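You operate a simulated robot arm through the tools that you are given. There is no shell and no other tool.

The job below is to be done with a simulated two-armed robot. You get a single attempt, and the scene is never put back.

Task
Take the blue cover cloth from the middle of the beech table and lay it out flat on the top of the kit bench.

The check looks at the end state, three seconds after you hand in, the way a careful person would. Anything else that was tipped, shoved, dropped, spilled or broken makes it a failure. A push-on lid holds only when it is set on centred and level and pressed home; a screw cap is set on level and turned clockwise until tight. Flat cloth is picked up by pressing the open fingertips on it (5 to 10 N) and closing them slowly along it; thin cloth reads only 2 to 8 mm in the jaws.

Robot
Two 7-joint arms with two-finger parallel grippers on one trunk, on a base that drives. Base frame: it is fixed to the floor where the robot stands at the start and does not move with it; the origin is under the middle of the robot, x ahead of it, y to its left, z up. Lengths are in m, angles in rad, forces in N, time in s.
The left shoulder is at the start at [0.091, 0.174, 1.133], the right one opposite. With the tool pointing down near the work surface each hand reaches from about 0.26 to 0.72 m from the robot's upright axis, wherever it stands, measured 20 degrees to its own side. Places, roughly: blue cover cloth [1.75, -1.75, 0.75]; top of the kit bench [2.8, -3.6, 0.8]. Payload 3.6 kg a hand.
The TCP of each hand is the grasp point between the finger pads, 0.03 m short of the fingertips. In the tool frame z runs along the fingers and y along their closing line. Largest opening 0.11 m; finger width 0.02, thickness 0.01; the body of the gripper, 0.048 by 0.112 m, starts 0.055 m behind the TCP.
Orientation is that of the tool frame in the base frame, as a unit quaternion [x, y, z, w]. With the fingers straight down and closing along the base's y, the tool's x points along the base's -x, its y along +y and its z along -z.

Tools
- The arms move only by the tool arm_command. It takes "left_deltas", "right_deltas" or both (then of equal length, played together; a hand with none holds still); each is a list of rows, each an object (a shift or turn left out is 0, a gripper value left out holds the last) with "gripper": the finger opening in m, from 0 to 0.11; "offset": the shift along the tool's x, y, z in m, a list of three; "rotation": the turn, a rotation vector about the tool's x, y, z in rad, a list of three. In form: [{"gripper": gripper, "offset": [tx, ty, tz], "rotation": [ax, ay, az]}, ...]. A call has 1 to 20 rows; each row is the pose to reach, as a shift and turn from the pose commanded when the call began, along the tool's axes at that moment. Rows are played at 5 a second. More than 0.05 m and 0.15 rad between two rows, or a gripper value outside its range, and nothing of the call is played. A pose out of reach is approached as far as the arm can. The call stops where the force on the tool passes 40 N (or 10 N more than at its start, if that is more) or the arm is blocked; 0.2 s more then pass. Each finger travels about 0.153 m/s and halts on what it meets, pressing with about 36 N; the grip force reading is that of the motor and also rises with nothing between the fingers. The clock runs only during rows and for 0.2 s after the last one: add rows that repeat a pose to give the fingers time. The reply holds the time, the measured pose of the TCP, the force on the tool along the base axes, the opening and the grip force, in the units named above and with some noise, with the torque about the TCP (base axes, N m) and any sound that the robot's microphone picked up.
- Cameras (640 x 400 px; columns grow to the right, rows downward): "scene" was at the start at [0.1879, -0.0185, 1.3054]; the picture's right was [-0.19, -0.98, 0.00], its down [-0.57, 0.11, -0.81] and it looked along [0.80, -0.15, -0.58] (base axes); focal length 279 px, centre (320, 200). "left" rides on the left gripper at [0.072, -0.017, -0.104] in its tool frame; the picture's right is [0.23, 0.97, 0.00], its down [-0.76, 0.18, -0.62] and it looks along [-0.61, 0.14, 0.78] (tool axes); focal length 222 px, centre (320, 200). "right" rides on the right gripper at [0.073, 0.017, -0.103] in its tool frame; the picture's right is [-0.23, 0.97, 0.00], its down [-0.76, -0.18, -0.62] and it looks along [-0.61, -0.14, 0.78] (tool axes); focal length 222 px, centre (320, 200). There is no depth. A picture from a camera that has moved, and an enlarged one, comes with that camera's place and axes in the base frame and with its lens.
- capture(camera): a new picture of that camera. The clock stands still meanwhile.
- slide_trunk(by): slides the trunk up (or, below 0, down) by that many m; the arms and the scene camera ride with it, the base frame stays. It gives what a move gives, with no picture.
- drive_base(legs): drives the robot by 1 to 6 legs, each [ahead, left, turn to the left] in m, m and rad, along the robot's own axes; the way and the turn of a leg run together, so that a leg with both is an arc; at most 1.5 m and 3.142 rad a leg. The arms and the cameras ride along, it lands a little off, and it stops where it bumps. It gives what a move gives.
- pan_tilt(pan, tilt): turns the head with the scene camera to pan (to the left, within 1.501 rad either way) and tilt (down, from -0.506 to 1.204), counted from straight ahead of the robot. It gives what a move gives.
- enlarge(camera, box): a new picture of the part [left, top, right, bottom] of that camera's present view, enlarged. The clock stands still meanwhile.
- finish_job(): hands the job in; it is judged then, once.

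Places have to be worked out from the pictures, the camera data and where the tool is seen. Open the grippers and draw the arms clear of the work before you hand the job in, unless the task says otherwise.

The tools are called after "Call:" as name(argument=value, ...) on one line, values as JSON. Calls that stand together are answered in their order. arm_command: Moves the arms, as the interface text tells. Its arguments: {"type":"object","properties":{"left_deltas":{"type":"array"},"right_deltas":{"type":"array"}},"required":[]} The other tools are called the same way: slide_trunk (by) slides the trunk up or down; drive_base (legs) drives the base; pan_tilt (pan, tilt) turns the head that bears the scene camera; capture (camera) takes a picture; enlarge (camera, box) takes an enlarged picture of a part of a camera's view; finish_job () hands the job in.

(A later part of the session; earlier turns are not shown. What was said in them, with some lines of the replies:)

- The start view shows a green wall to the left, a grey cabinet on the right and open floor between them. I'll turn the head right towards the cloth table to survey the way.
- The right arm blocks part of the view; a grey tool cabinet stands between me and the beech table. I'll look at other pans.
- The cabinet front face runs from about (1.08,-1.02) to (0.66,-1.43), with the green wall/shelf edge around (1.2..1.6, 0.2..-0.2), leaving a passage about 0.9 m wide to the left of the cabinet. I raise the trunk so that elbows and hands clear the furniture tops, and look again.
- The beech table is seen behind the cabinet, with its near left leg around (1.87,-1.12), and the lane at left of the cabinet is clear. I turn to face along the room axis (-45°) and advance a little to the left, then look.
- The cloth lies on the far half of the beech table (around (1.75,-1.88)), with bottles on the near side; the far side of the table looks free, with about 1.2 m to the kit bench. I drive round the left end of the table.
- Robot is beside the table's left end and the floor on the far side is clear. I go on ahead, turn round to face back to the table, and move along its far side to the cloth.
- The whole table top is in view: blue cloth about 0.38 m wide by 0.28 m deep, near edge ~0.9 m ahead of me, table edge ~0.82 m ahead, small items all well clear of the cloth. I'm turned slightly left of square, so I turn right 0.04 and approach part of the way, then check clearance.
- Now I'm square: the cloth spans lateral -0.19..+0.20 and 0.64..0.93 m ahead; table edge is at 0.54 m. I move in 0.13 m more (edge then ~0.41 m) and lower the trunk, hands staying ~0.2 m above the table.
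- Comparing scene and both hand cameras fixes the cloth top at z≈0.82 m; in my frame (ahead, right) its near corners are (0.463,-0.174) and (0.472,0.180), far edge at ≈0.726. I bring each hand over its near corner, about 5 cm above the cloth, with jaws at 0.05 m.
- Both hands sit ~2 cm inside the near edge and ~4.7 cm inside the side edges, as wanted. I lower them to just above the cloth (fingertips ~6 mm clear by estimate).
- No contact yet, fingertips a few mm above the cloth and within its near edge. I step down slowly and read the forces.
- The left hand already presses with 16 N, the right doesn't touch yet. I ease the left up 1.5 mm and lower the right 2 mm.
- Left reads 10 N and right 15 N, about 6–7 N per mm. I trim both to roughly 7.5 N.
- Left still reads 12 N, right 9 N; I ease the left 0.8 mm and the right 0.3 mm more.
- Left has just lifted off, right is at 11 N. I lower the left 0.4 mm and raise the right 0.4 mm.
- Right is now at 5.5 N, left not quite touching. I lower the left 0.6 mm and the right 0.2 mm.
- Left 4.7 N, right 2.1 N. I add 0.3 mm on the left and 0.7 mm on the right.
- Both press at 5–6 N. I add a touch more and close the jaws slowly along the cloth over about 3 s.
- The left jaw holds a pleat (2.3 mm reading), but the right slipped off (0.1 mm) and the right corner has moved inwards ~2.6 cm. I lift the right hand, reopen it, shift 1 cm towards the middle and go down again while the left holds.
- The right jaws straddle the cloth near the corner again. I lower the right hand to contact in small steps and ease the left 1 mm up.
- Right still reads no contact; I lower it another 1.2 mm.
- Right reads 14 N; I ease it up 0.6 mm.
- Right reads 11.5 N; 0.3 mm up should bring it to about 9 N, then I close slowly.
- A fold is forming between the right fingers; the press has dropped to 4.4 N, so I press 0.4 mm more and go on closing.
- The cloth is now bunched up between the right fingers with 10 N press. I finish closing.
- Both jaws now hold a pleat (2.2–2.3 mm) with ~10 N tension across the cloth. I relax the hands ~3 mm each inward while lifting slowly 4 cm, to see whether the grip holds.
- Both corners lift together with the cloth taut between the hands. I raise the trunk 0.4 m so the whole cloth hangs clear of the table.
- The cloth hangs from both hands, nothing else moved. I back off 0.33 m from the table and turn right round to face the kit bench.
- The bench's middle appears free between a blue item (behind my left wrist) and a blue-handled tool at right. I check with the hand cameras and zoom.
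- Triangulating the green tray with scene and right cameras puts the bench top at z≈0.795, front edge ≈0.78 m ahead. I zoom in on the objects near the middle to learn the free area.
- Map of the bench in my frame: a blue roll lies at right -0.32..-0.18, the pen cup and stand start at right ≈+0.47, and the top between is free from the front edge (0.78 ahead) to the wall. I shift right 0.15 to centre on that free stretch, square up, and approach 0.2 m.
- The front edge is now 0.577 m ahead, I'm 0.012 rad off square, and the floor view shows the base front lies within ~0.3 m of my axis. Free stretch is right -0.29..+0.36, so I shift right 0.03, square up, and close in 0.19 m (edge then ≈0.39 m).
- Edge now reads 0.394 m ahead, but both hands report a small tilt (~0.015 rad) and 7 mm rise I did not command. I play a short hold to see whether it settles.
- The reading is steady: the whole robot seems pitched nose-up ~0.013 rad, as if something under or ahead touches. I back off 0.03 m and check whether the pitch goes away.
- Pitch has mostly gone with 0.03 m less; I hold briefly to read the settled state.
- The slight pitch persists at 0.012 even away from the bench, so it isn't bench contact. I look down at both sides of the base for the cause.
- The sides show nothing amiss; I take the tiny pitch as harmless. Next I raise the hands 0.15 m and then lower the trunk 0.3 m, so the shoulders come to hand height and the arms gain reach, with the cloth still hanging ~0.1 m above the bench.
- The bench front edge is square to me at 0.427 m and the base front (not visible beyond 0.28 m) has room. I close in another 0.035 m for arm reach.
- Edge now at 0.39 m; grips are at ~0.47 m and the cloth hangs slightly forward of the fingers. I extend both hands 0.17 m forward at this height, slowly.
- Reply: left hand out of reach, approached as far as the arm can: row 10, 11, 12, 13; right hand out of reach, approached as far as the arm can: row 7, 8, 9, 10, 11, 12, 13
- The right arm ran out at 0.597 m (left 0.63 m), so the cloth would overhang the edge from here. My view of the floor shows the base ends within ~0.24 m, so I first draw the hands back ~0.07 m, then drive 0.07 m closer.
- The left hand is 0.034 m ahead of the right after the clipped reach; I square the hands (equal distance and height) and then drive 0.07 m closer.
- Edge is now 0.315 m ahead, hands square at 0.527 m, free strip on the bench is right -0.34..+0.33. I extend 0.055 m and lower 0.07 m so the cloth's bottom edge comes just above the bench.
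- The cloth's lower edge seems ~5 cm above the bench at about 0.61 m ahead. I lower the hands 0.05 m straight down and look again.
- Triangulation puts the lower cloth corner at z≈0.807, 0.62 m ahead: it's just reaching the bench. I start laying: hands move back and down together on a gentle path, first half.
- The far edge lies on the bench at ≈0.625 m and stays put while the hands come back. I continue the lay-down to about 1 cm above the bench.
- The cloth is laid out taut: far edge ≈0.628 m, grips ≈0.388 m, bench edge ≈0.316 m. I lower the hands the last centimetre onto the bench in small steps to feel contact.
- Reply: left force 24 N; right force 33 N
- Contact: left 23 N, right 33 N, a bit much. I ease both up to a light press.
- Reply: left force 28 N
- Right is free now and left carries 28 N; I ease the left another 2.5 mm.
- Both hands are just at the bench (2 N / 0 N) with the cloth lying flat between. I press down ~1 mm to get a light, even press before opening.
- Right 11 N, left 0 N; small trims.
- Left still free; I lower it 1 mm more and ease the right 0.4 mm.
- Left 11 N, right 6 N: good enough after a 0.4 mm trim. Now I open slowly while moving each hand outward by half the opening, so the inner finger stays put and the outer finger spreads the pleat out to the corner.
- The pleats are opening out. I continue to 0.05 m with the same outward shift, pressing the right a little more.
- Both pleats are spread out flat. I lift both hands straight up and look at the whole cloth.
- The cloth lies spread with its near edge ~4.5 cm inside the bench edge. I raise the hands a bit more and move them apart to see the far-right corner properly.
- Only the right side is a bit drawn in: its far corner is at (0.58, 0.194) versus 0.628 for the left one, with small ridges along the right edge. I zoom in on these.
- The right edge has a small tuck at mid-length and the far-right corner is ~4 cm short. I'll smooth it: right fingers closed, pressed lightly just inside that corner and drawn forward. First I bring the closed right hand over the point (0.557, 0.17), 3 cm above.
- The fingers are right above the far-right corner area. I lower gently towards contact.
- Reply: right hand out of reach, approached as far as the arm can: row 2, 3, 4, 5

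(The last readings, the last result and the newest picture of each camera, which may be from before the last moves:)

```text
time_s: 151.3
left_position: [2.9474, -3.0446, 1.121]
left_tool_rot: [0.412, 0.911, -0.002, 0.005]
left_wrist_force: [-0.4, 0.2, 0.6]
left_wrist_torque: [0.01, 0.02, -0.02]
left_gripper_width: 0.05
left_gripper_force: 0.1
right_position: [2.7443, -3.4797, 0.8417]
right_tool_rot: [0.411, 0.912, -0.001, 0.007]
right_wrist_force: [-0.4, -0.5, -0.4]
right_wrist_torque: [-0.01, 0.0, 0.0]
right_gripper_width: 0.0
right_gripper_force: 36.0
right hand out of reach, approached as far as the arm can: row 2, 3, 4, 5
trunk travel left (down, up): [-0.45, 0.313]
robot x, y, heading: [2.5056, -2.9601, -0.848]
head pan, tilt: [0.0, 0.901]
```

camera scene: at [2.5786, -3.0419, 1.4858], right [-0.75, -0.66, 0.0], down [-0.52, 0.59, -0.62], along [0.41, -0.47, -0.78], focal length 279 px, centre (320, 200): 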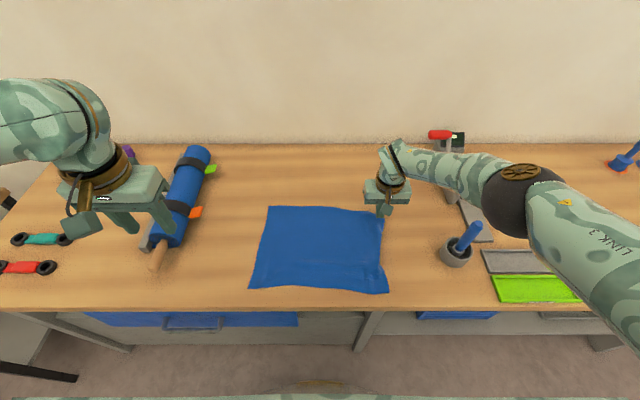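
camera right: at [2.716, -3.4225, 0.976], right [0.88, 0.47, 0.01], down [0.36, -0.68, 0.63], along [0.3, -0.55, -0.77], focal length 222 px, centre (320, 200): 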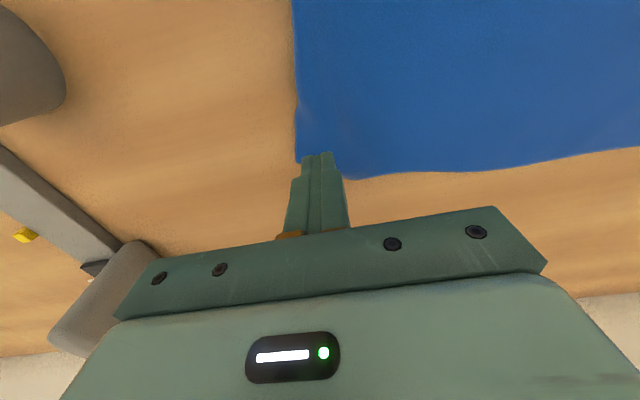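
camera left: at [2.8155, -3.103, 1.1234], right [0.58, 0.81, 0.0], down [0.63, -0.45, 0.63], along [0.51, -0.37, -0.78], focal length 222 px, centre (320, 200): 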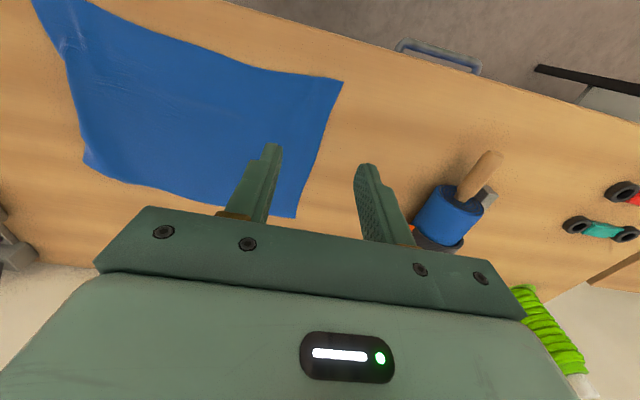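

The right arm is at its reach limit here. I raise the hand 0.13 m, lower the trunk 0.12 m for a better shoulder height (torso stays well behind the bench edge), and retry.

Call:
arm_command(left_deltas=[{"offset": [0, 0, -0.03]}, {"offset": [0, 0, -0.06]}, {"offset": [0, 0, -0.09]}, {"offset": [0, 0, -0.12]}, {"offset": [0, 0, -0.12]}], right_deltas=[{"offset": [0, 0, -0.03]}, {"offset": [0, 0, -0.065]}, {"offset": [0, 0, -0.1]}, {"offset": [0, 0, -0.14]}, {"offset": [0, 0, -0.14]}])

Call:
slide_trunk(by=-0.12)

Call:
capture(camera="scene")

```text
time_s: 152.5
left_position: [2.9482, -3.0424, 1.2398]
left_tool_rot: [0.412, 0.911, -0.003, 0.005]
left_wrist_force: [0.2, -0.1, -0.7]
left_wrist_torque: [-0.01, 0.03, 0.03]
left_gripper_width: 0.0502
left_gripper_force: 0.0
right_position: [2.743, -3.4808, 0.9842]
right_tool_rot: [0.412, 0.911, -0.002, 0.007]
right_wrist_force: [-0.4, 0.1, -0.5]
right_wrist_torque: [0.01, 0.02, 0.0]
right_gripper_width: 0.0
right_gripper_force: 35.9
trunk travel left (down, up): [-0.45, 0.313]
robot x, y, heading: [2.5043, -2.9579, -0.846]
head pan, tilt: [0.0, 0.901]
```

```text
time_s: 154.0
left_position: [2.9459, -3.0418, 1.121]
left_tool_rot: [0.411, 0.912, -0.003, 0.006]
left_wrist_force: [0.3, -0.2, 0.3]
left_wrist_torque: [-0.03, 0.0, -0.06]
left_gripper_width: 0.0499
left_gripper_force: 0.1
right_position: [2.7426, -3.4785, 0.8635]
right_tool_rot: [0.412, 0.911, -0.002, 0.007]
right_wrist_force: [-0.1, 0.7, 0.5]
right_wrist_torque: [0.0, 0.01, -0.01]
right_gripper_width: 0.0001
right_gripper_force: 36.1
trunk travel left (down, up): [-0.33, 0.433]
robot x, y, heading: [2.5052, -2.959, -0.849]
head pan, tilt: [0.0, 0.901]
```

```text
taken
camera scene: at [2.6017, -3.0675, 1.3647], right [-0.75, -0.66, 0.0], down [-0.52, 0.59, -0.62], along [0.41, -0.47, -0.78], focal length 279 px, centre (320, 200)
```

scene: 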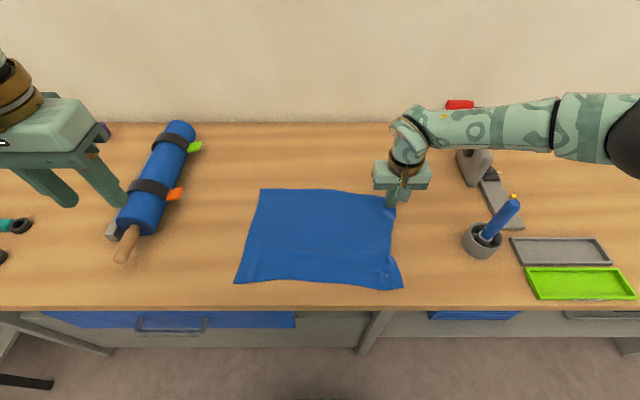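

Good posture now. I go forward 8 mm and down to contact just inside the corner.

Call:
arm_command(right_deltas=[{"offset": [-0.004, 0, 0.01]}, {"offset": [-0.008, 0, 0.02]}, {"offset": [-0.008, 0, 0.027]}, {"offset": [-0.008, 0, 0.031]}, {"offset": [-0.008, 0, 0.031]}])

```text
time_s: 155.2
left_position: [2.9468, -3.043, 1.1207]
left_tool_rot: [0.412, 0.911, -0.004, 0.005]
left_wrist_force: [0.3, -0.5, 0.3]
left_wrist_torque: [0.0, -0.01, 0.02]
left_gripper_width: 0.05
left_gripper_force: 0.1
right_position: [2.748, -3.4858, 0.8328]
right_tool_rot: [0.412, 0.911, -0.002, 0.007]
right_wrist_force: [0.5, 0.1, 3.7]
right_wrist_torque: [0.0, 0.03, 0.02]
right_gripper_width: 0.0
right_gripper_force: 35.8
trunk travel left (down, up): [-0.33, 0.433]
robot x, y, heading: [2.506, -2.9596, -0.848]
head pan, tilt: [0.0, 0.901]
```

3.7 N contact. I press a touch more and draw the corner forward 3 cm slowly.

Call:
arm_command(right_deltas=[{"offset": [0, 0, 0.0003]}, {"offset": [-0.004, 0, 0.0004]}, {"offset": [-0.008, 0, 0.0004]}, {"offset": [-0.012, 0, 0.0005]}, {"offset": [-0.016, 0, 0.0005]}, {"offset": [-0.02, 0, 0.0006]}, {"offset": [-0.024, 0, 0.0006]}, {"offset": [-0.028, 0, 0.0007]}, {"offset": [-0.03, 0, 0.0007]}, {"offset": [-0.03, 0, 0.0007]}])

Call:
capture(camera="scene")

Call:
enlarge(camera="scene", box=[220, 170, 430, 300])

```text
time_s: 157.4
left_position: [2.9467, -3.0418, 1.1206]
left_tool_rot: [0.413, 0.911, -0.003, 0.005]
left_wrist_force: [0.6, -0.3, 0.1]
left_wrist_torque: [0.0, 0.02, -0.03]
left_gripper_width: 0.0502
left_gripper_force: 0.1
right_position: [2.7673, -3.507, 0.832]
right_tool_rot: [0.412, 0.911, -0.001, 0.006]
right_wrist_force: [-1.4, 0.5, 5.2]
right_wrist_torque: [-0.02, 0.1, 0.03]
right_gripper_width: 0.0
right_gripper_force: 35.5
trunk travel left (down, up): [-0.33, 0.433]
robot x, y, heading: [2.5051, -2.9567, -0.841]
head pan, tilt: [0.0, 0.901]
```

```text
taken
camera scene: at [2.6017, -3.0673, 1.3646], right [-0.75, -0.66, 0.0], down [-0.52, 0.59, -0.62], along [0.41, -0.47, -0.78], focal length 279 px, centre (320, 200)
```

scene: 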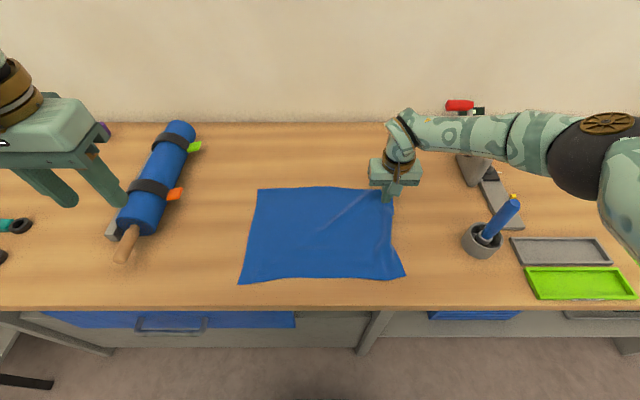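

```text
3.05 times, centred on (325, 235) of scene
camera zoom: at [2.6017, -3.0673, 1.3646], right [-0.75, -0.66, 0.0], down [-0.52, 0.59, -0.62], along [0.41, -0.47, -0.78], focal length 851 px, centre (305, 93)
```

zoom: 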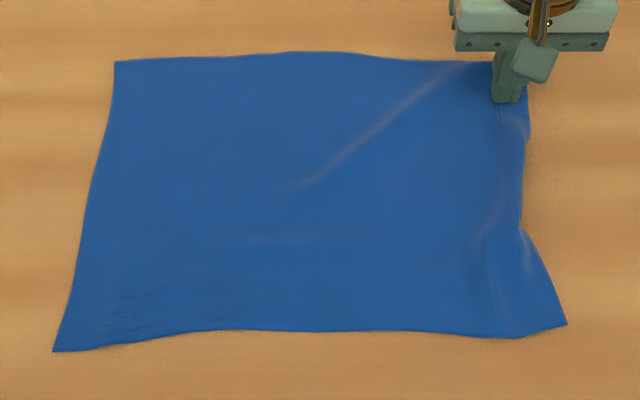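

The corner came forward; a slight diagonal ridge now runs to it, which an outward pull should take out. I draw the pressed corner 1.2 cm to the right.

Call:
arm_command(right_deltas=[{"offset": [0, -0.003, 0]}, {"offset": [0, -0.006, 0]}, {"offset": [0, -0.009, 0]}, {"offset": [0, -0.012, 0]}, {"offset": [0, -0.012, 0]}])

Call:
enlarge(camera="scene", box=[220, 170, 430, 300])

```text
time_s: 158.6
left_position: [2.9456, -3.0423, 1.1209]
left_tool_rot: [0.411, 0.911, -0.004, 0.005]
left_wrist_force: [-0.6, -0.9, -0.3]
left_wrist_torque: [0.01, 0.03, 0.0]
left_gripper_width: 0.0502
left_gripper_force: 0.1
right_position: [2.7593, -3.5155, 0.8309]
right_tool_rot: [0.411, 0.912, -0.001, 0.007]
right_wrist_force: [1.0, 0.6, 5.8]
right_wrist_torque: [0.04, 0.02, 0.04]
right_gripper_width: 0.0001
right_gripper_force: 35.5
trunk travel left (down, up): [-0.33, 0.433]
robot x, y, heading: [2.5057, -2.958, -0.845]
head pan, tilt: [0.0, 0.901]
```

```text
3.05 times, centred on (325, 235) of scene
camera zoom: at [2.6021, -3.0672, 1.3646], right [-0.75, -0.66, 0.0], down [-0.52, 0.59, -0.62], along [0.41, -0.47, -0.78], focal length 851 px, centre (305, 93)
```

zoom: 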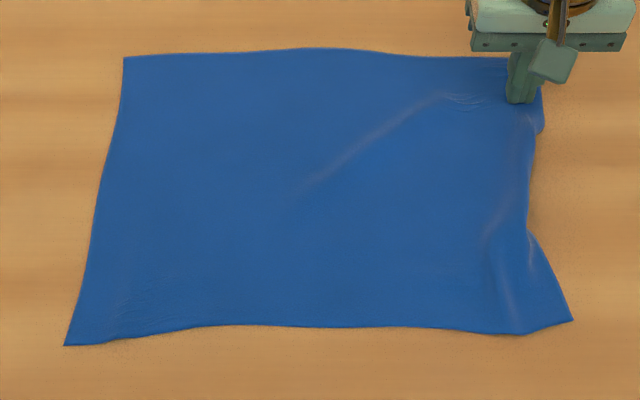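

The cloth slides as a whole with the fingertip, so I stop pulling. I lift the right hand clear and evaluate the shape.

Call:
arm_command(right_deltas=[{"offset": [0, 0, -0.005]}, {"offset": [0, 0, -0.02]}, {"offset": [0, 0, -0.05]}, {"offset": [0, 0, -0.09]}, {"offset": [0, 0, -0.13]}, {"offset": [0.04, 0, -0.16]}, {"offset": [0.08, -0.02, -0.18]}, {"offset": [0.12, -0.05, -0.18]}, {"offset": [0.16, -0.08, -0.18]}, {"offset": [0.16, -0.08, -0.18]}])

Call:
capture(camera="scene")

Call:
enlarge(camera="scene", box=[220, 170, 430, 300])

Call:
capture(camera="right")

```text
time_s: 160.8
left_position: [2.9483, -3.0425, 1.1205]
left_tool_rot: [0.411, 0.911, -0.004, 0.004]
left_wrist_force: [0.4, -0.2, -0.4]
left_wrist_torque: [0.03, 0.04, -0.02]
left_gripper_width: 0.0499
left_gripper_force: 0.1
right_position: [2.5932, -3.4487, 1.0061]
right_tool_rot: [0.411, 0.912, -0.001, 0.006]
right_wrist_force: [0.4, 0.6, 0.0]
right_wrist_torque: [0.0, 0.02, -0.01]
right_gripper_width: 0.0
right_gripper_force: 35.6
trunk travel left (down, up): [-0.33, 0.433]
robot x, y, heading: [2.509, -2.9609, -0.844]
head pan, tilt: [0.0, 0.901]
```

```text
taken
camera scene: at [2.6032, -3.068, 1.3644], right [-0.75, -0.66, 0.0], down [-0.52, 0.59, -0.62], along [0.41, -0.47, -0.78], focal length 279 px, centre (320, 200)
```

scene: 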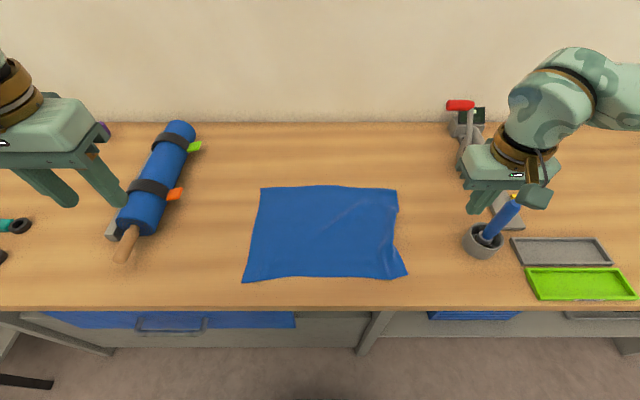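

```text
3.05 times, centred on (325, 235) of scene
camera zoom: at [2.6032, -3.068, 1.3644], right [-0.75, -0.66, 0.0], down [-0.52, 0.59, -0.62], along [0.41, -0.47, -0.78], focal length 851 px, centre (305, 93)
```

zoom: 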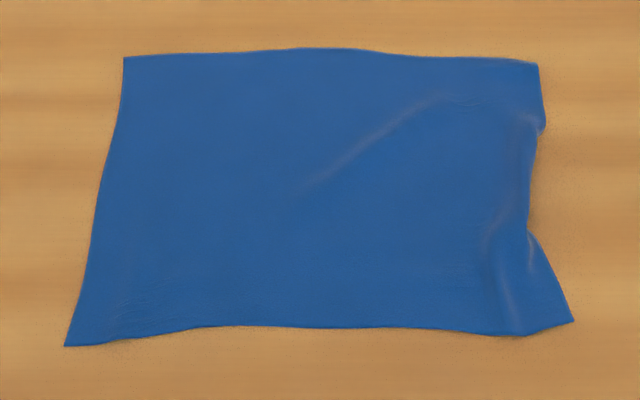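

```text
taken
camera right: at [2.5579, -3.3823, 1.1106], right [0.88, 0.47, 0.0], down [0.37, -0.68, 0.63], along [0.3, -0.55, -0.77], focal length 222 px, centre (320, 200)
```

right: 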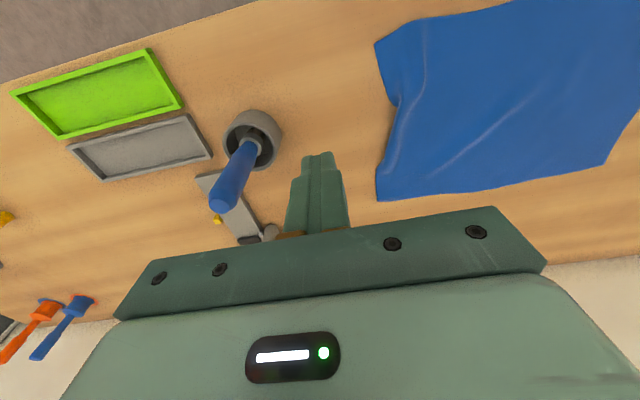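

Corner map now: FL (0.629,-0.158), FR (0.618,0.203), NL (0.369,-0.164), NR (0.387,0.188) — only the right edge is still ~2.5 cm short with a ridge. I'll stretch it between two hands: right hand back over the far-right corner first.

Call:
arm_command(right_deltas=[{"offset": [0, 0.03, 0]}, {"offset": [-0.02, 0.06, 0]}, {"offset": [-0.055, 0.079, 0]}, {"offset": [-0.09, 0.079, 0.01]}, {"offset": [-0.125, 0.079, 0.03]}, {"offset": [-0.16, 0.079, 0.06]}, {"offset": [-0.168, 0.079, 0.1]}, {"offset": [-0.168, 0.079, 0.125]}, {"offset": [-0.168, 0.079, 0.125]}])

Call:
arm_command(left_deltas=[{"gripper": 0.02, "offset": [0, -0.04, 0]}, {"gripper": 0.0, "offset": [0, -0.08, 0]}, {"gripper": 0.0, "offset": [0, -0.12, 0]}, {"offset": [0, -0.16, 0]}, {"offset": [0, -0.2, 0]}, {"offset": [-0.01, -0.24, 0]}, {"offset": [-0.02, -0.28, 0]}, {"offset": [-0.03, -0.32, 0]}, {"offset": [-0.03, -0.32, 0]}])

Call:
capture(camera="scene")

```text
time_s: 162.8
left_position: [2.9472, -3.0419, 1.1217]
left_tool_rot: [0.412, 0.911, -0.003, 0.006]
left_wrist_force: [0.1, -0.1, -0.5]
left_wrist_torque: [0.03, -0.01, -0.01]
left_gripper_width: 0.0499
left_gripper_force: 0.1
right_position: [2.7638, -3.5227, 0.8855]
right_tool_rot: [0.411, 0.911, -0.001, 0.006]
right_wrist_force: [-0.2, -0.3, -0.3]
right_wrist_torque: [0.02, 0.0, -0.04]
right_gripper_width: 0.0002
right_gripper_force: 35.7
trunk travel left (down, up): [-0.33, 0.433]
robot x, y, heading: [2.51, -2.9591, -0.846]
head pan, tilt: [0.0, 0.901]
```

```text
time_s: 164.8
left_position: [2.727, -3.2768, 1.1231]
left_tool_rot: [0.412, 0.911, -0.004, 0.005]
left_wrist_force: [0.7, 0.6, -0.6]
left_wrist_torque: [0.01, 0.04, -0.01]
left_gripper_width: 0.0
left_gripper_force: 36.4
right_position: [2.7631, -3.5228, 0.8877]
right_tool_rot: [0.41, 0.912, -0.002, 0.006]
right_wrist_force: [-0.7, -0.3, -0.1]
right_wrist_torque: [-0.02, 0.02, -0.01]
right_gripper_width: 0.0001
right_gripper_force: 36.1
trunk travel left (down, up): [-0.33, 0.433]
robot x, y, heading: [2.5058, -2.9577, -0.85]
head pan, tilt: [0.0, 0.901]
```

```text
taken
camera scene: at [2.6025, -3.0673, 1.3645], right [-0.75, -0.66, 0.0], down [-0.52, 0.59, -0.62], along [0.41, -0.47, -0.78], focal length 279 px, centre (320, 200)
```

scene: 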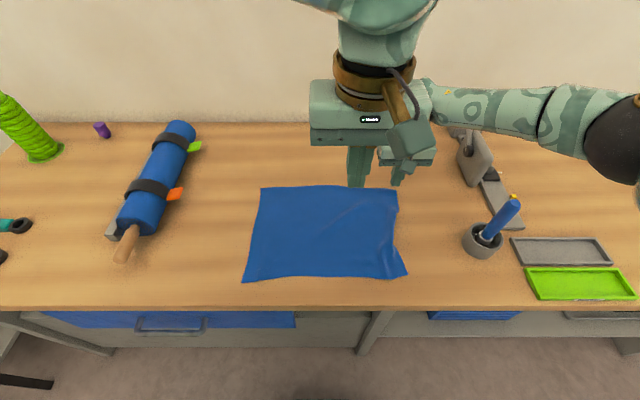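

Left hand crosses without conflict. I carry on to above the near-right corner (0.402, 0.155) and lower it to ~5 cm above the cloth.

Call:
arm_command(left_deltas=[{"offset": [-0.005, -0.04, 0]}, {"offset": [-0.012, -0.08, 0]}, {"offset": [-0.019, -0.11, 0]}, {"offset": [-0.019, -0.11, 0.04]}, {"offset": [-0.019, -0.11, 0.08]}, {"offset": [-0.019, -0.11, 0.12]}, {"offset": [-0.019, -0.11, 0.16]}, {"offset": [-0.019, -0.11, 0.2]}, {"offset": [-0.019, -0.11, 0.235]}, {"offset": [-0.019, -0.11, 0.235]}])

Call:
capture(camera="scene")

Call:
capture(camera="left")

Call:
capture(camera="right")

```text
time_s: 167.0
left_position: [2.6572, -3.3668, 0.8882]
left_tool_rot: [0.411, 0.912, -0.003, 0.006]
left_wrist_force: [-0.1, 0.2, 0.6]
left_wrist_torque: [0.01, 0.0, -0.02]
left_gripper_width: 0.0001
left_gripper_force: 36.5
right_position: [2.7639, -3.5219, 0.8872]
right_tool_rot: [0.411, 0.912, -0.001, 0.007]
right_wrist_force: [-0.3, 0.4, 0.2]
right_wrist_torque: [-0.01, 0.03, 0.03]
right_gripper_width: 0.0
right_gripper_force: 35.6
trunk travel left (down, up): [-0.33, 0.433]
robot x, y, heading: [2.5081, -2.9609, -0.845]
head pan, tilt: [0.0, 0.901]
```

```text
taken
camera scene: at [2.6017, -3.0681, 1.3645], right [-0.75, -0.66, 0.0], down [-0.52, 0.59, -0.62], along [0.41, -0.47, -0.78], focal length 279 px, centre (320, 200)
```

scene: 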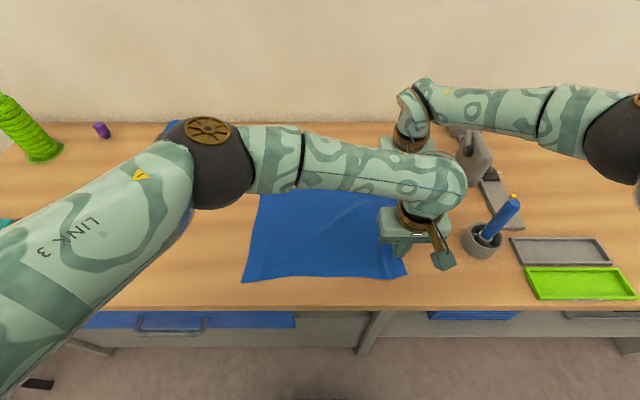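

```text
taken
camera left: at [2.5951, -3.323, 0.9905], right [0.58, 0.81, 0.0], down [0.63, -0.45, 0.63], along [0.51, -0.37, -0.78], focal length 222 px, centre (320, 200)
```

left: 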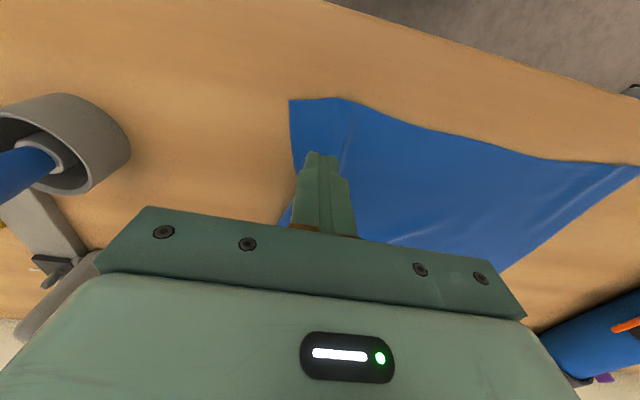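

```text
taken
camera right: at [2.7272, -3.4561, 0.9909], right [0.88, 0.47, 0.01], down [0.36, -0.68, 0.63], along [0.3, -0.55, -0.77], focal length 222 px, centre (320, 200)
```

right: 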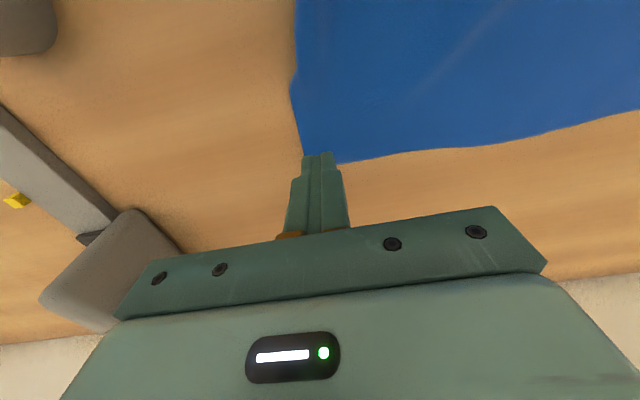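

Both hands hover over the right edge's two corners. I shift the left 1.2 cm further right (onto the strip outside the ridge) and lower both to just above the cloth.

Call:
arm_command(left_deltas=[{"offset": [0, -0.012, 0.01]}, {"offset": [0, -0.012, 0.025]}, {"offset": [0, -0.012, 0.04]}, {"offset": [0, -0.012, 0.05]}, {"offset": [0, -0.012, 0.053]}, {"offset": [0, -0.012, 0.053]}], right_deltas=[{"offset": [0, 0, 0.01]}, {"offset": [0, 0, 0.025]}, {"offset": [0, 0, 0.04]}, {"offset": [0, 0, 0.05]}, {"offset": [0, 0, 0.053]}, {"offset": [0, 0, 0.053]}])

```text
time_s: 168.4
left_position: [2.649, -3.3739, 0.8346]
left_tool_rot: [0.411, 0.912, -0.002, 0.005]
left_wrist_force: [-0.5, 0.3, 0.1]
left_wrist_torque: [0.01, 0.0, 0.0]
left_gripper_width: 0.0001
left_gripper_force: 36.5
right_position: [2.7642, -3.523, 0.8342]
right_tool_rot: [0.41, 0.912, -0.001, 0.006]
right_wrist_force: [0.4, 0.4, 0.3]
right_wrist_torque: [-0.02, 0.01, 0.04]
right_gripper_width: 0.0
right_gripper_force: 36.1
trunk travel left (down, up): [-0.33, 0.433]
robot x, y, heading: [2.5096, -2.9576, -0.849]
head pan, tilt: [0.0, 0.901]
```

No contact yet; I go down another 2 mm on both.

Call:
arm_command(left_deltas=[{"offset": [0, 0, 0.001]}, {"offset": [0, 0, 0.002]}, {"offset": [0, 0, 0.0025]}, {"offset": [0, 0, 0.0025]}], right_deltas=[{"offset": [0, 0, 0.001]}, {"offset": [0, 0, 0.002]}, {"offset": [0, 0, 0.0023]}, {"offset": [0, 0, 0.0023]}])

```text
time_s: 169.4
left_position: [2.6489, -3.3751, 0.8316]
left_tool_rot: [0.411, 0.912, -0.004, 0.006]
left_wrist_force: [-0.6, 1.4, 8.7]
left_wrist_torque: [0.07, 0.05, 0.02]
left_gripper_width: 0.0
left_gripper_force: 36.1
right_position: [2.7637, -3.5215, 0.8319]
right_tool_rot: [0.41, 0.912, -0.002, 0.006]
right_wrist_force: [0.3, 0.3, 1.5]
right_wrist_torque: [0.02, 0.0, -0.02]
right_gripper_width: 0.0
right_gripper_force: 35.8
trunk travel left (down, up): [-0.33, 0.433]
robot x, y, heading: [2.5074, -2.9566, -0.849]
head pan, tilt: [0.0, 0.901]
```

Left presses 8.7 N, right 1.5 N. I press the right 0.7 mm more, then draw the left hand back 1.6 cm and slightly right while the right goes forward 1.2 cm.

Call:
arm_command(left_deltas=[{"offset": [0, 0, 0]}, {"offset": [0, 0, 0]}, {"offset": [0.003, -0.001, 0]}, {"offset": [0.006, -0.002, 0]}, {"offset": [0.009, -0.003, 0]}, {"offset": [0.012, -0.004, 0]}, {"offset": [0.014, -0.005, 0]}, {"offset": [0.016, -0.006, 0]}, {"offset": [0.016, -0.006, 0]}], right_deltas=[{"offset": [0, 0, 0.0004]}, {"offset": [0, 0, 0.0007]}, {"offset": [-0.002, 0, 0.0007]}, {"offset": [-0.004, 0, 0.0007]}, {"offset": [-0.006, 0, 0.0007]}, {"offset": [-0.008, 0, 0.0008]}, {"offset": [-0.01, 0, 0.0008]}, {"offset": [-0.012, 0, 0.0008]}, {"offset": [-0.012, 0, 0.0008]}])

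Call:
capture(camera="left")

Call:
capture(camera="right")

Call:
capture(camera="scene")

```text
time_s: 171.4
left_position: [2.6329, -3.3659, 0.8322]
left_tool_rot: [0.412, 0.911, -0.004, 0.005]
left_wrist_force: [1.6, -0.5, 1.5]
left_wrist_torque: [-0.02, -0.05, 0.0]
left_gripper_width: 0.0
left_gripper_force: 36.5
right_position: [2.7709, -3.5317, 0.8314]
right_tool_rot: [0.411, 0.912, -0.002, 0.007]
right_wrist_force: [-4.1, 3.9, 12.4]
right_wrist_torque: [0.12, 0.21, -0.02]
right_gripper_width: 0.0002
right_gripper_force: 35.8
trunk travel left (down, up): [-0.33, 0.433]
robot x, y, heading: [2.5064, -2.9591, -0.852]
head pan, tilt: [0.0, 0.901]
```

```text
taken
camera left: at [2.5708, -3.3224, 0.9343], right [0.58, 0.81, 0.0], down [0.63, -0.45, 0.63], along [0.51, -0.37, -0.77], focal length 222 px, centre (320, 200)
```

left: 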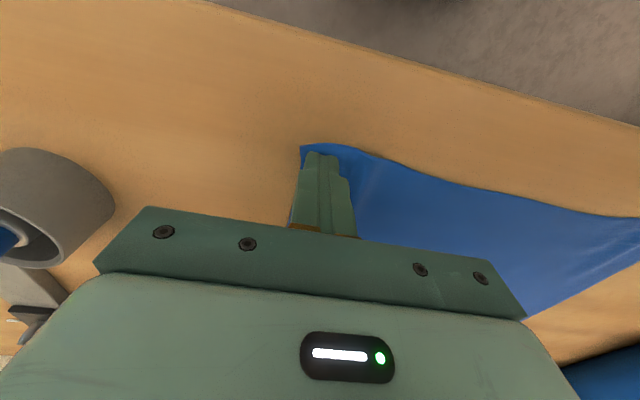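

```text
taken
camera right: at [2.7356, -3.4643, 0.9354], right [0.88, 0.47, 0.01], down [0.36, -0.68, 0.63], along [0.3, -0.56, -0.77], focal length 222 px, centre (320, 200)
```

right: 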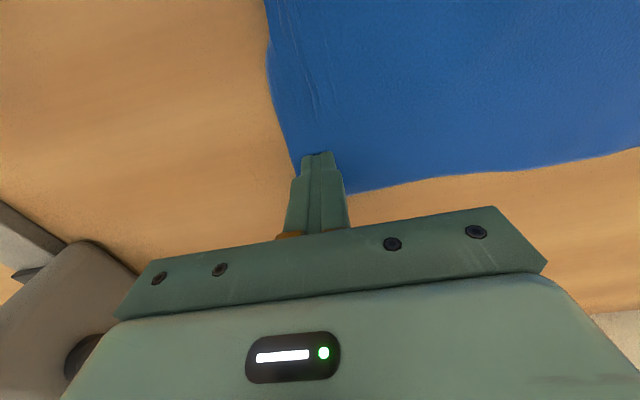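

```text
taken
camera scene: at [2.6009, -3.0665, 1.3648], right [-0.75, -0.66, 0.0], down [-0.52, 0.59, -0.62], along [0.41, -0.47, -0.78], focal length 279 px, centre (320, 200)
```

scene: 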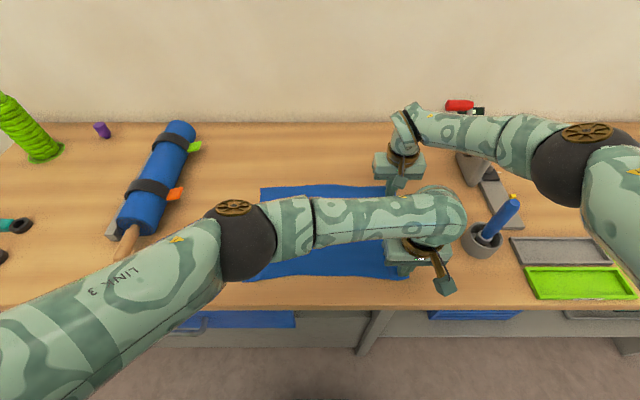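

The right edge is now stretched straight (5–6 N pull felt on the right hand) and the ridge is gone. I lift both hands straight up.

Call:
arm_command(left_deltas=[{"offset": [0, 0, -0.003]}, {"offset": [0, 0, -0.01]}, {"offset": [0, 0, -0.03]}, {"offset": [0, 0, -0.06]}, {"offset": [0, 0, -0.1]}, {"offset": [0, 0, -0.14]}, {"offset": [0, 0, -0.18]}, {"offset": [0, 0, -0.22]}, {"offset": [0, 0, -0.26]}, {"offset": [0, 0, -0.26]}], right_deltas=[{"offset": [0, 0, -0.003]}, {"offset": [0, 0, -0.01]}, {"offset": [0, 0, -0.03]}, {"offset": [0, 0, -0.05]}, {"offset": [0, 0, -0.07]}, {"offset": [0, 0, -0.09]}, {"offset": [0, 0, -0.11]}, {"offset": [0, 0, -0.13]}, {"offset": [0, 0, -0.14]}, {"offset": [0, 0, -0.14]}])

Call:
arm_command(left_deltas=[{"offset": [0.0, 0.04, 0]}, {"offset": [0.0, 0.08, 0]}, {"offset": [0.0, 0.12, 0]}, {"offset": [0.0, 0.16, 0]}, {"offset": [0.0, 0.2, 0]}, {"offset": [0.0, 0.24, 0]}, {"offset": [0, 0.28, 0]}, {"offset": [0, 0.32, 0]}, {"offset": [0, 0.36, 0]}, {"offset": [0, 0.4, 0]}, {"offset": [0, 0.43, 0]}, {"offset": [0, 0.43, 0]}])

Call:
capture(camera="scene")

Call:
enlarge(camera="scene", box=[220, 170, 430, 300])

```text
time_s: 173.6
left_position: [2.6314, -3.3647, 1.0933]
left_tool_rot: [0.412, 0.911, -0.001, 0.004]
left_wrist_force: [1.0, 0.2, 0.8]
left_wrist_torque: [0.02, 0.0, 0.03]
left_gripper_width: 0.0
left_gripper_force: 36.0
right_position: [2.7708, -3.5307, 0.971]
right_tool_rot: [0.41, 0.912, -0.001, 0.007]
right_wrist_force: [-0.3, 0.1, 0.2]
right_wrist_torque: [0.02, -0.01, 0.02]
right_gripper_width: 0.0001
right_gripper_force: 36.2
trunk travel left (down, up): [-0.33, 0.433]
robot x, y, heading: [2.5085, -2.9594, -0.847]
head pan, tilt: [0.0, 0.901]
```

```text
time_s: 176.2
left_position: [2.9558, -3.0811, 1.0882]
left_tool_rot: [0.412, 0.911, -0.002, 0.005]
left_wrist_force: [-0.6, 0.2, 0.0]
left_wrist_torque: [0.01, -0.02, -0.02]
left_gripper_width: 0.0
left_gripper_force: 36.1
right_position: [2.7697, -3.5318, 0.9697]
right_tool_rot: [0.412, 0.911, -0.001, 0.007]
right_wrist_force: [1.2, -0.1, 0.0]
right_wrist_torque: [0.0, -0.01, -0.03]
right_gripper_width: 0.0001
right_gripper_force: 36.1
trunk travel left (down, up): [-0.33, 0.433]
robot x, y, heading: [2.5037, -2.9588, -0.845]
head pan, tilt: [0.0, 0.901]
```

```text
taken
camera scene: at [2.6017, -3.0685, 1.3645], right [-0.75, -0.66, 0.0], down [-0.52, 0.59, -0.62], along [0.41, -0.47, -0.78], focal length 279 px, centre (320, 200)
```

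scene: 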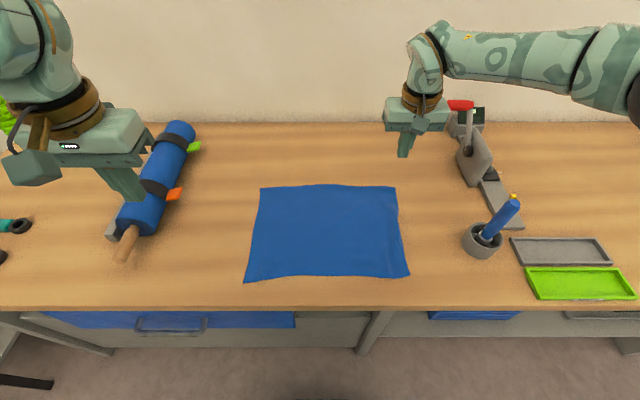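

```text
3.05 times, centred on (325, 235) of scene
camera zoom: at [2.6017, -3.0685, 1.3645], right [-0.75, -0.66, 0.0], down [-0.52, 0.59, -0.62], along [0.41, -0.47, -0.78], focal length 851 px, centre (305, 93)
```

zoom: 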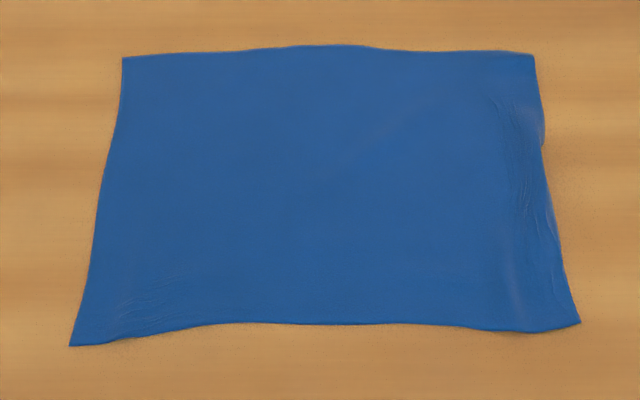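

The cloth now lies flat and square on the bench with nothing else disturbed. I raise both hands well clear, retract them and open the grippers.

Call:
arm_command(left_deltas=[{"offset": [0, 0, -0.04]}, {"offset": [0, 0, -0.08]}, {"offset": [0, 0, -0.12]}, {"gripper": 0.05, "offset": [0, 0, -0.15]}, {"gripper": 0.1, "offset": [0, 0, -0.15]}, {"gripper": 0.11, "offset": [0, 0, -0.15]}, {"gripper": 0.11, "offset": [0, 0, -0.15]}, {"gripper": 0.11, "offset": [0, 0, -0.15]}], right_deltas=[{"offset": [0, 0, -0.04]}, {"offset": [0, 0, -0.08]}, {"offset": [0.0, 0, -0.12]}, {"offset": [0.0, 0, -0.16]}, {"offset": [0.03, 0, -0.2]}, {"gripper": 0.03, "offset": [0.07, 0, -0.22]}, {"gripper": 0.08, "offset": [0.11, 0, -0.22]}, {"gripper": 0.11, "offset": [0.15, 0, -0.22]}])

Call:
drive_base(legs=[[-0.25, 0, 0]])

Call:
capture(camera="scene")

```text
time_s: 178.0
left_position: [2.9536, -3.0777, 1.2299]
left_tool_rot: [0.411, 0.911, -0.002, 0.006]
left_wrist_force: [0.0, -0.4, 0.0]
left_wrist_torque: [0.0, -0.02, -0.01]
left_gripper_width: 0.11
left_gripper_force: 0.0
left hand out of reach, approached as far as the arm can: row 4, 5, 6, 7, 8
right_position: [2.6654, -3.4135, 1.1908]
right_tool_rot: [0.411, 0.912, -0.001, 0.006]
right_wrist_force: [-0.6, 0.2, -0.3]
right_wrist_torque: [-0.01, -0.02, -0.02]
right_gripper_width: 0.1101
right_gripper_force: 0.0
right hand out of reach, approached as far as the arm can: row 3, 4, 5
trunk travel left (down, up): [-0.33, 0.433]
robot x, y, heading: [2.5077, -2.9593, -0.85]
head pan, tilt: [0.0, 0.901]
```

```text
time_s: 179.8
left_position: [2.79, -2.8921, 1.2301]
left_tool_rot: [0.412, 0.911, -0.003, 0.006]
left_wrist_force: [-0.9, -0.3, -0.4]
left_wrist_torque: [0.0, 0.0, 0.03]
left_gripper_width: 0.1099
left_gripper_force: 0.1
right_position: [2.5013, -3.2283, 1.1891]
right_tool_rot: [0.412, 0.911, -0.002, 0.007]
right_wrist_force: [0.2, -0.1, 0.9]
right_wrist_torque: [-0.03, -0.06, -0.01]
right_gripper_width: 0.11
right_gripper_force: 0.0
trunk travel left (down, up): [-0.33, 0.433]
robot x, y, heading: [2.3448, -2.7719, -0.849]
head pan, tilt: [0.0, 0.901]
```

```text
taken
camera scene: at [2.437, -2.8805, 1.3646], right [-0.75, -0.66, 0.0], down [-0.52, 0.59, -0.62], along [0.41, -0.47, -0.78], focal length 279 px, centre (320, 200)
```

scene: 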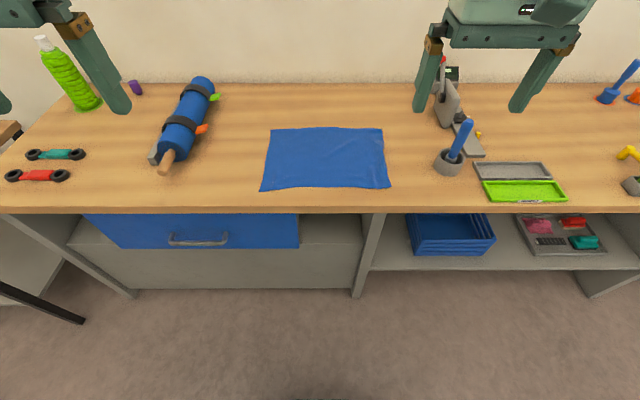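

Cloth lies flat inside the bench top, all other items stand as before, and the hands are clear and open. One last zoom for certainty.

Call:
enlarge(camera="scene", box=[230, 110, 430, 235])

```text
3.20 times, centred on (330, 172) of scene
camera zoom: at [2.437, -2.8805, 1.3646], right [-0.75, -0.66, 0.0], down [-0.52, 0.59, -0.62], along [0.41, -0.47, -0.78], focal length 894 px, centre (288, 288)
```

zoom: 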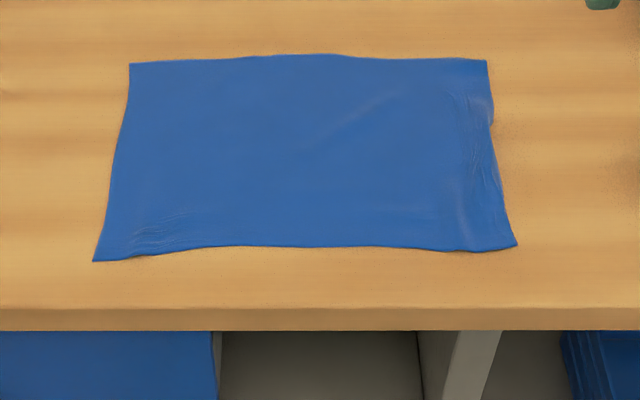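

The zoom shows the blue cloth spread flat, wholly on the bench top, with only faint creases. I hand the job in.

Call:
finish_job()

```text
The job is handed in.
```

The blue cover cloth is laid out flat on the kit bench. The last pictures show it wholly on the top, with its near edge about 5 cm in from the front and only faint creases. I handed the job in with both grippers open and the arms drawn clear.

- **Other items:** every item on the kit bench stood as before in the last view. I did not look back at the beech table after turning away, but when I lifted the cloth off nothing else there had moved.
- **Smoothing:** the right edge came out about 4 cm short when first laid. I pressed the two right-hand corners with closed fingertips and drew them apart until that edge lay straight.
- **Robot tilt:** from the final approach to the bench onward, the readings showed the robot pitched back about 0.013 rad. It stayed after I backed away from the bench, no bump was reported, and I found no cause in the pictures. The bench did not appear to have been pushed.
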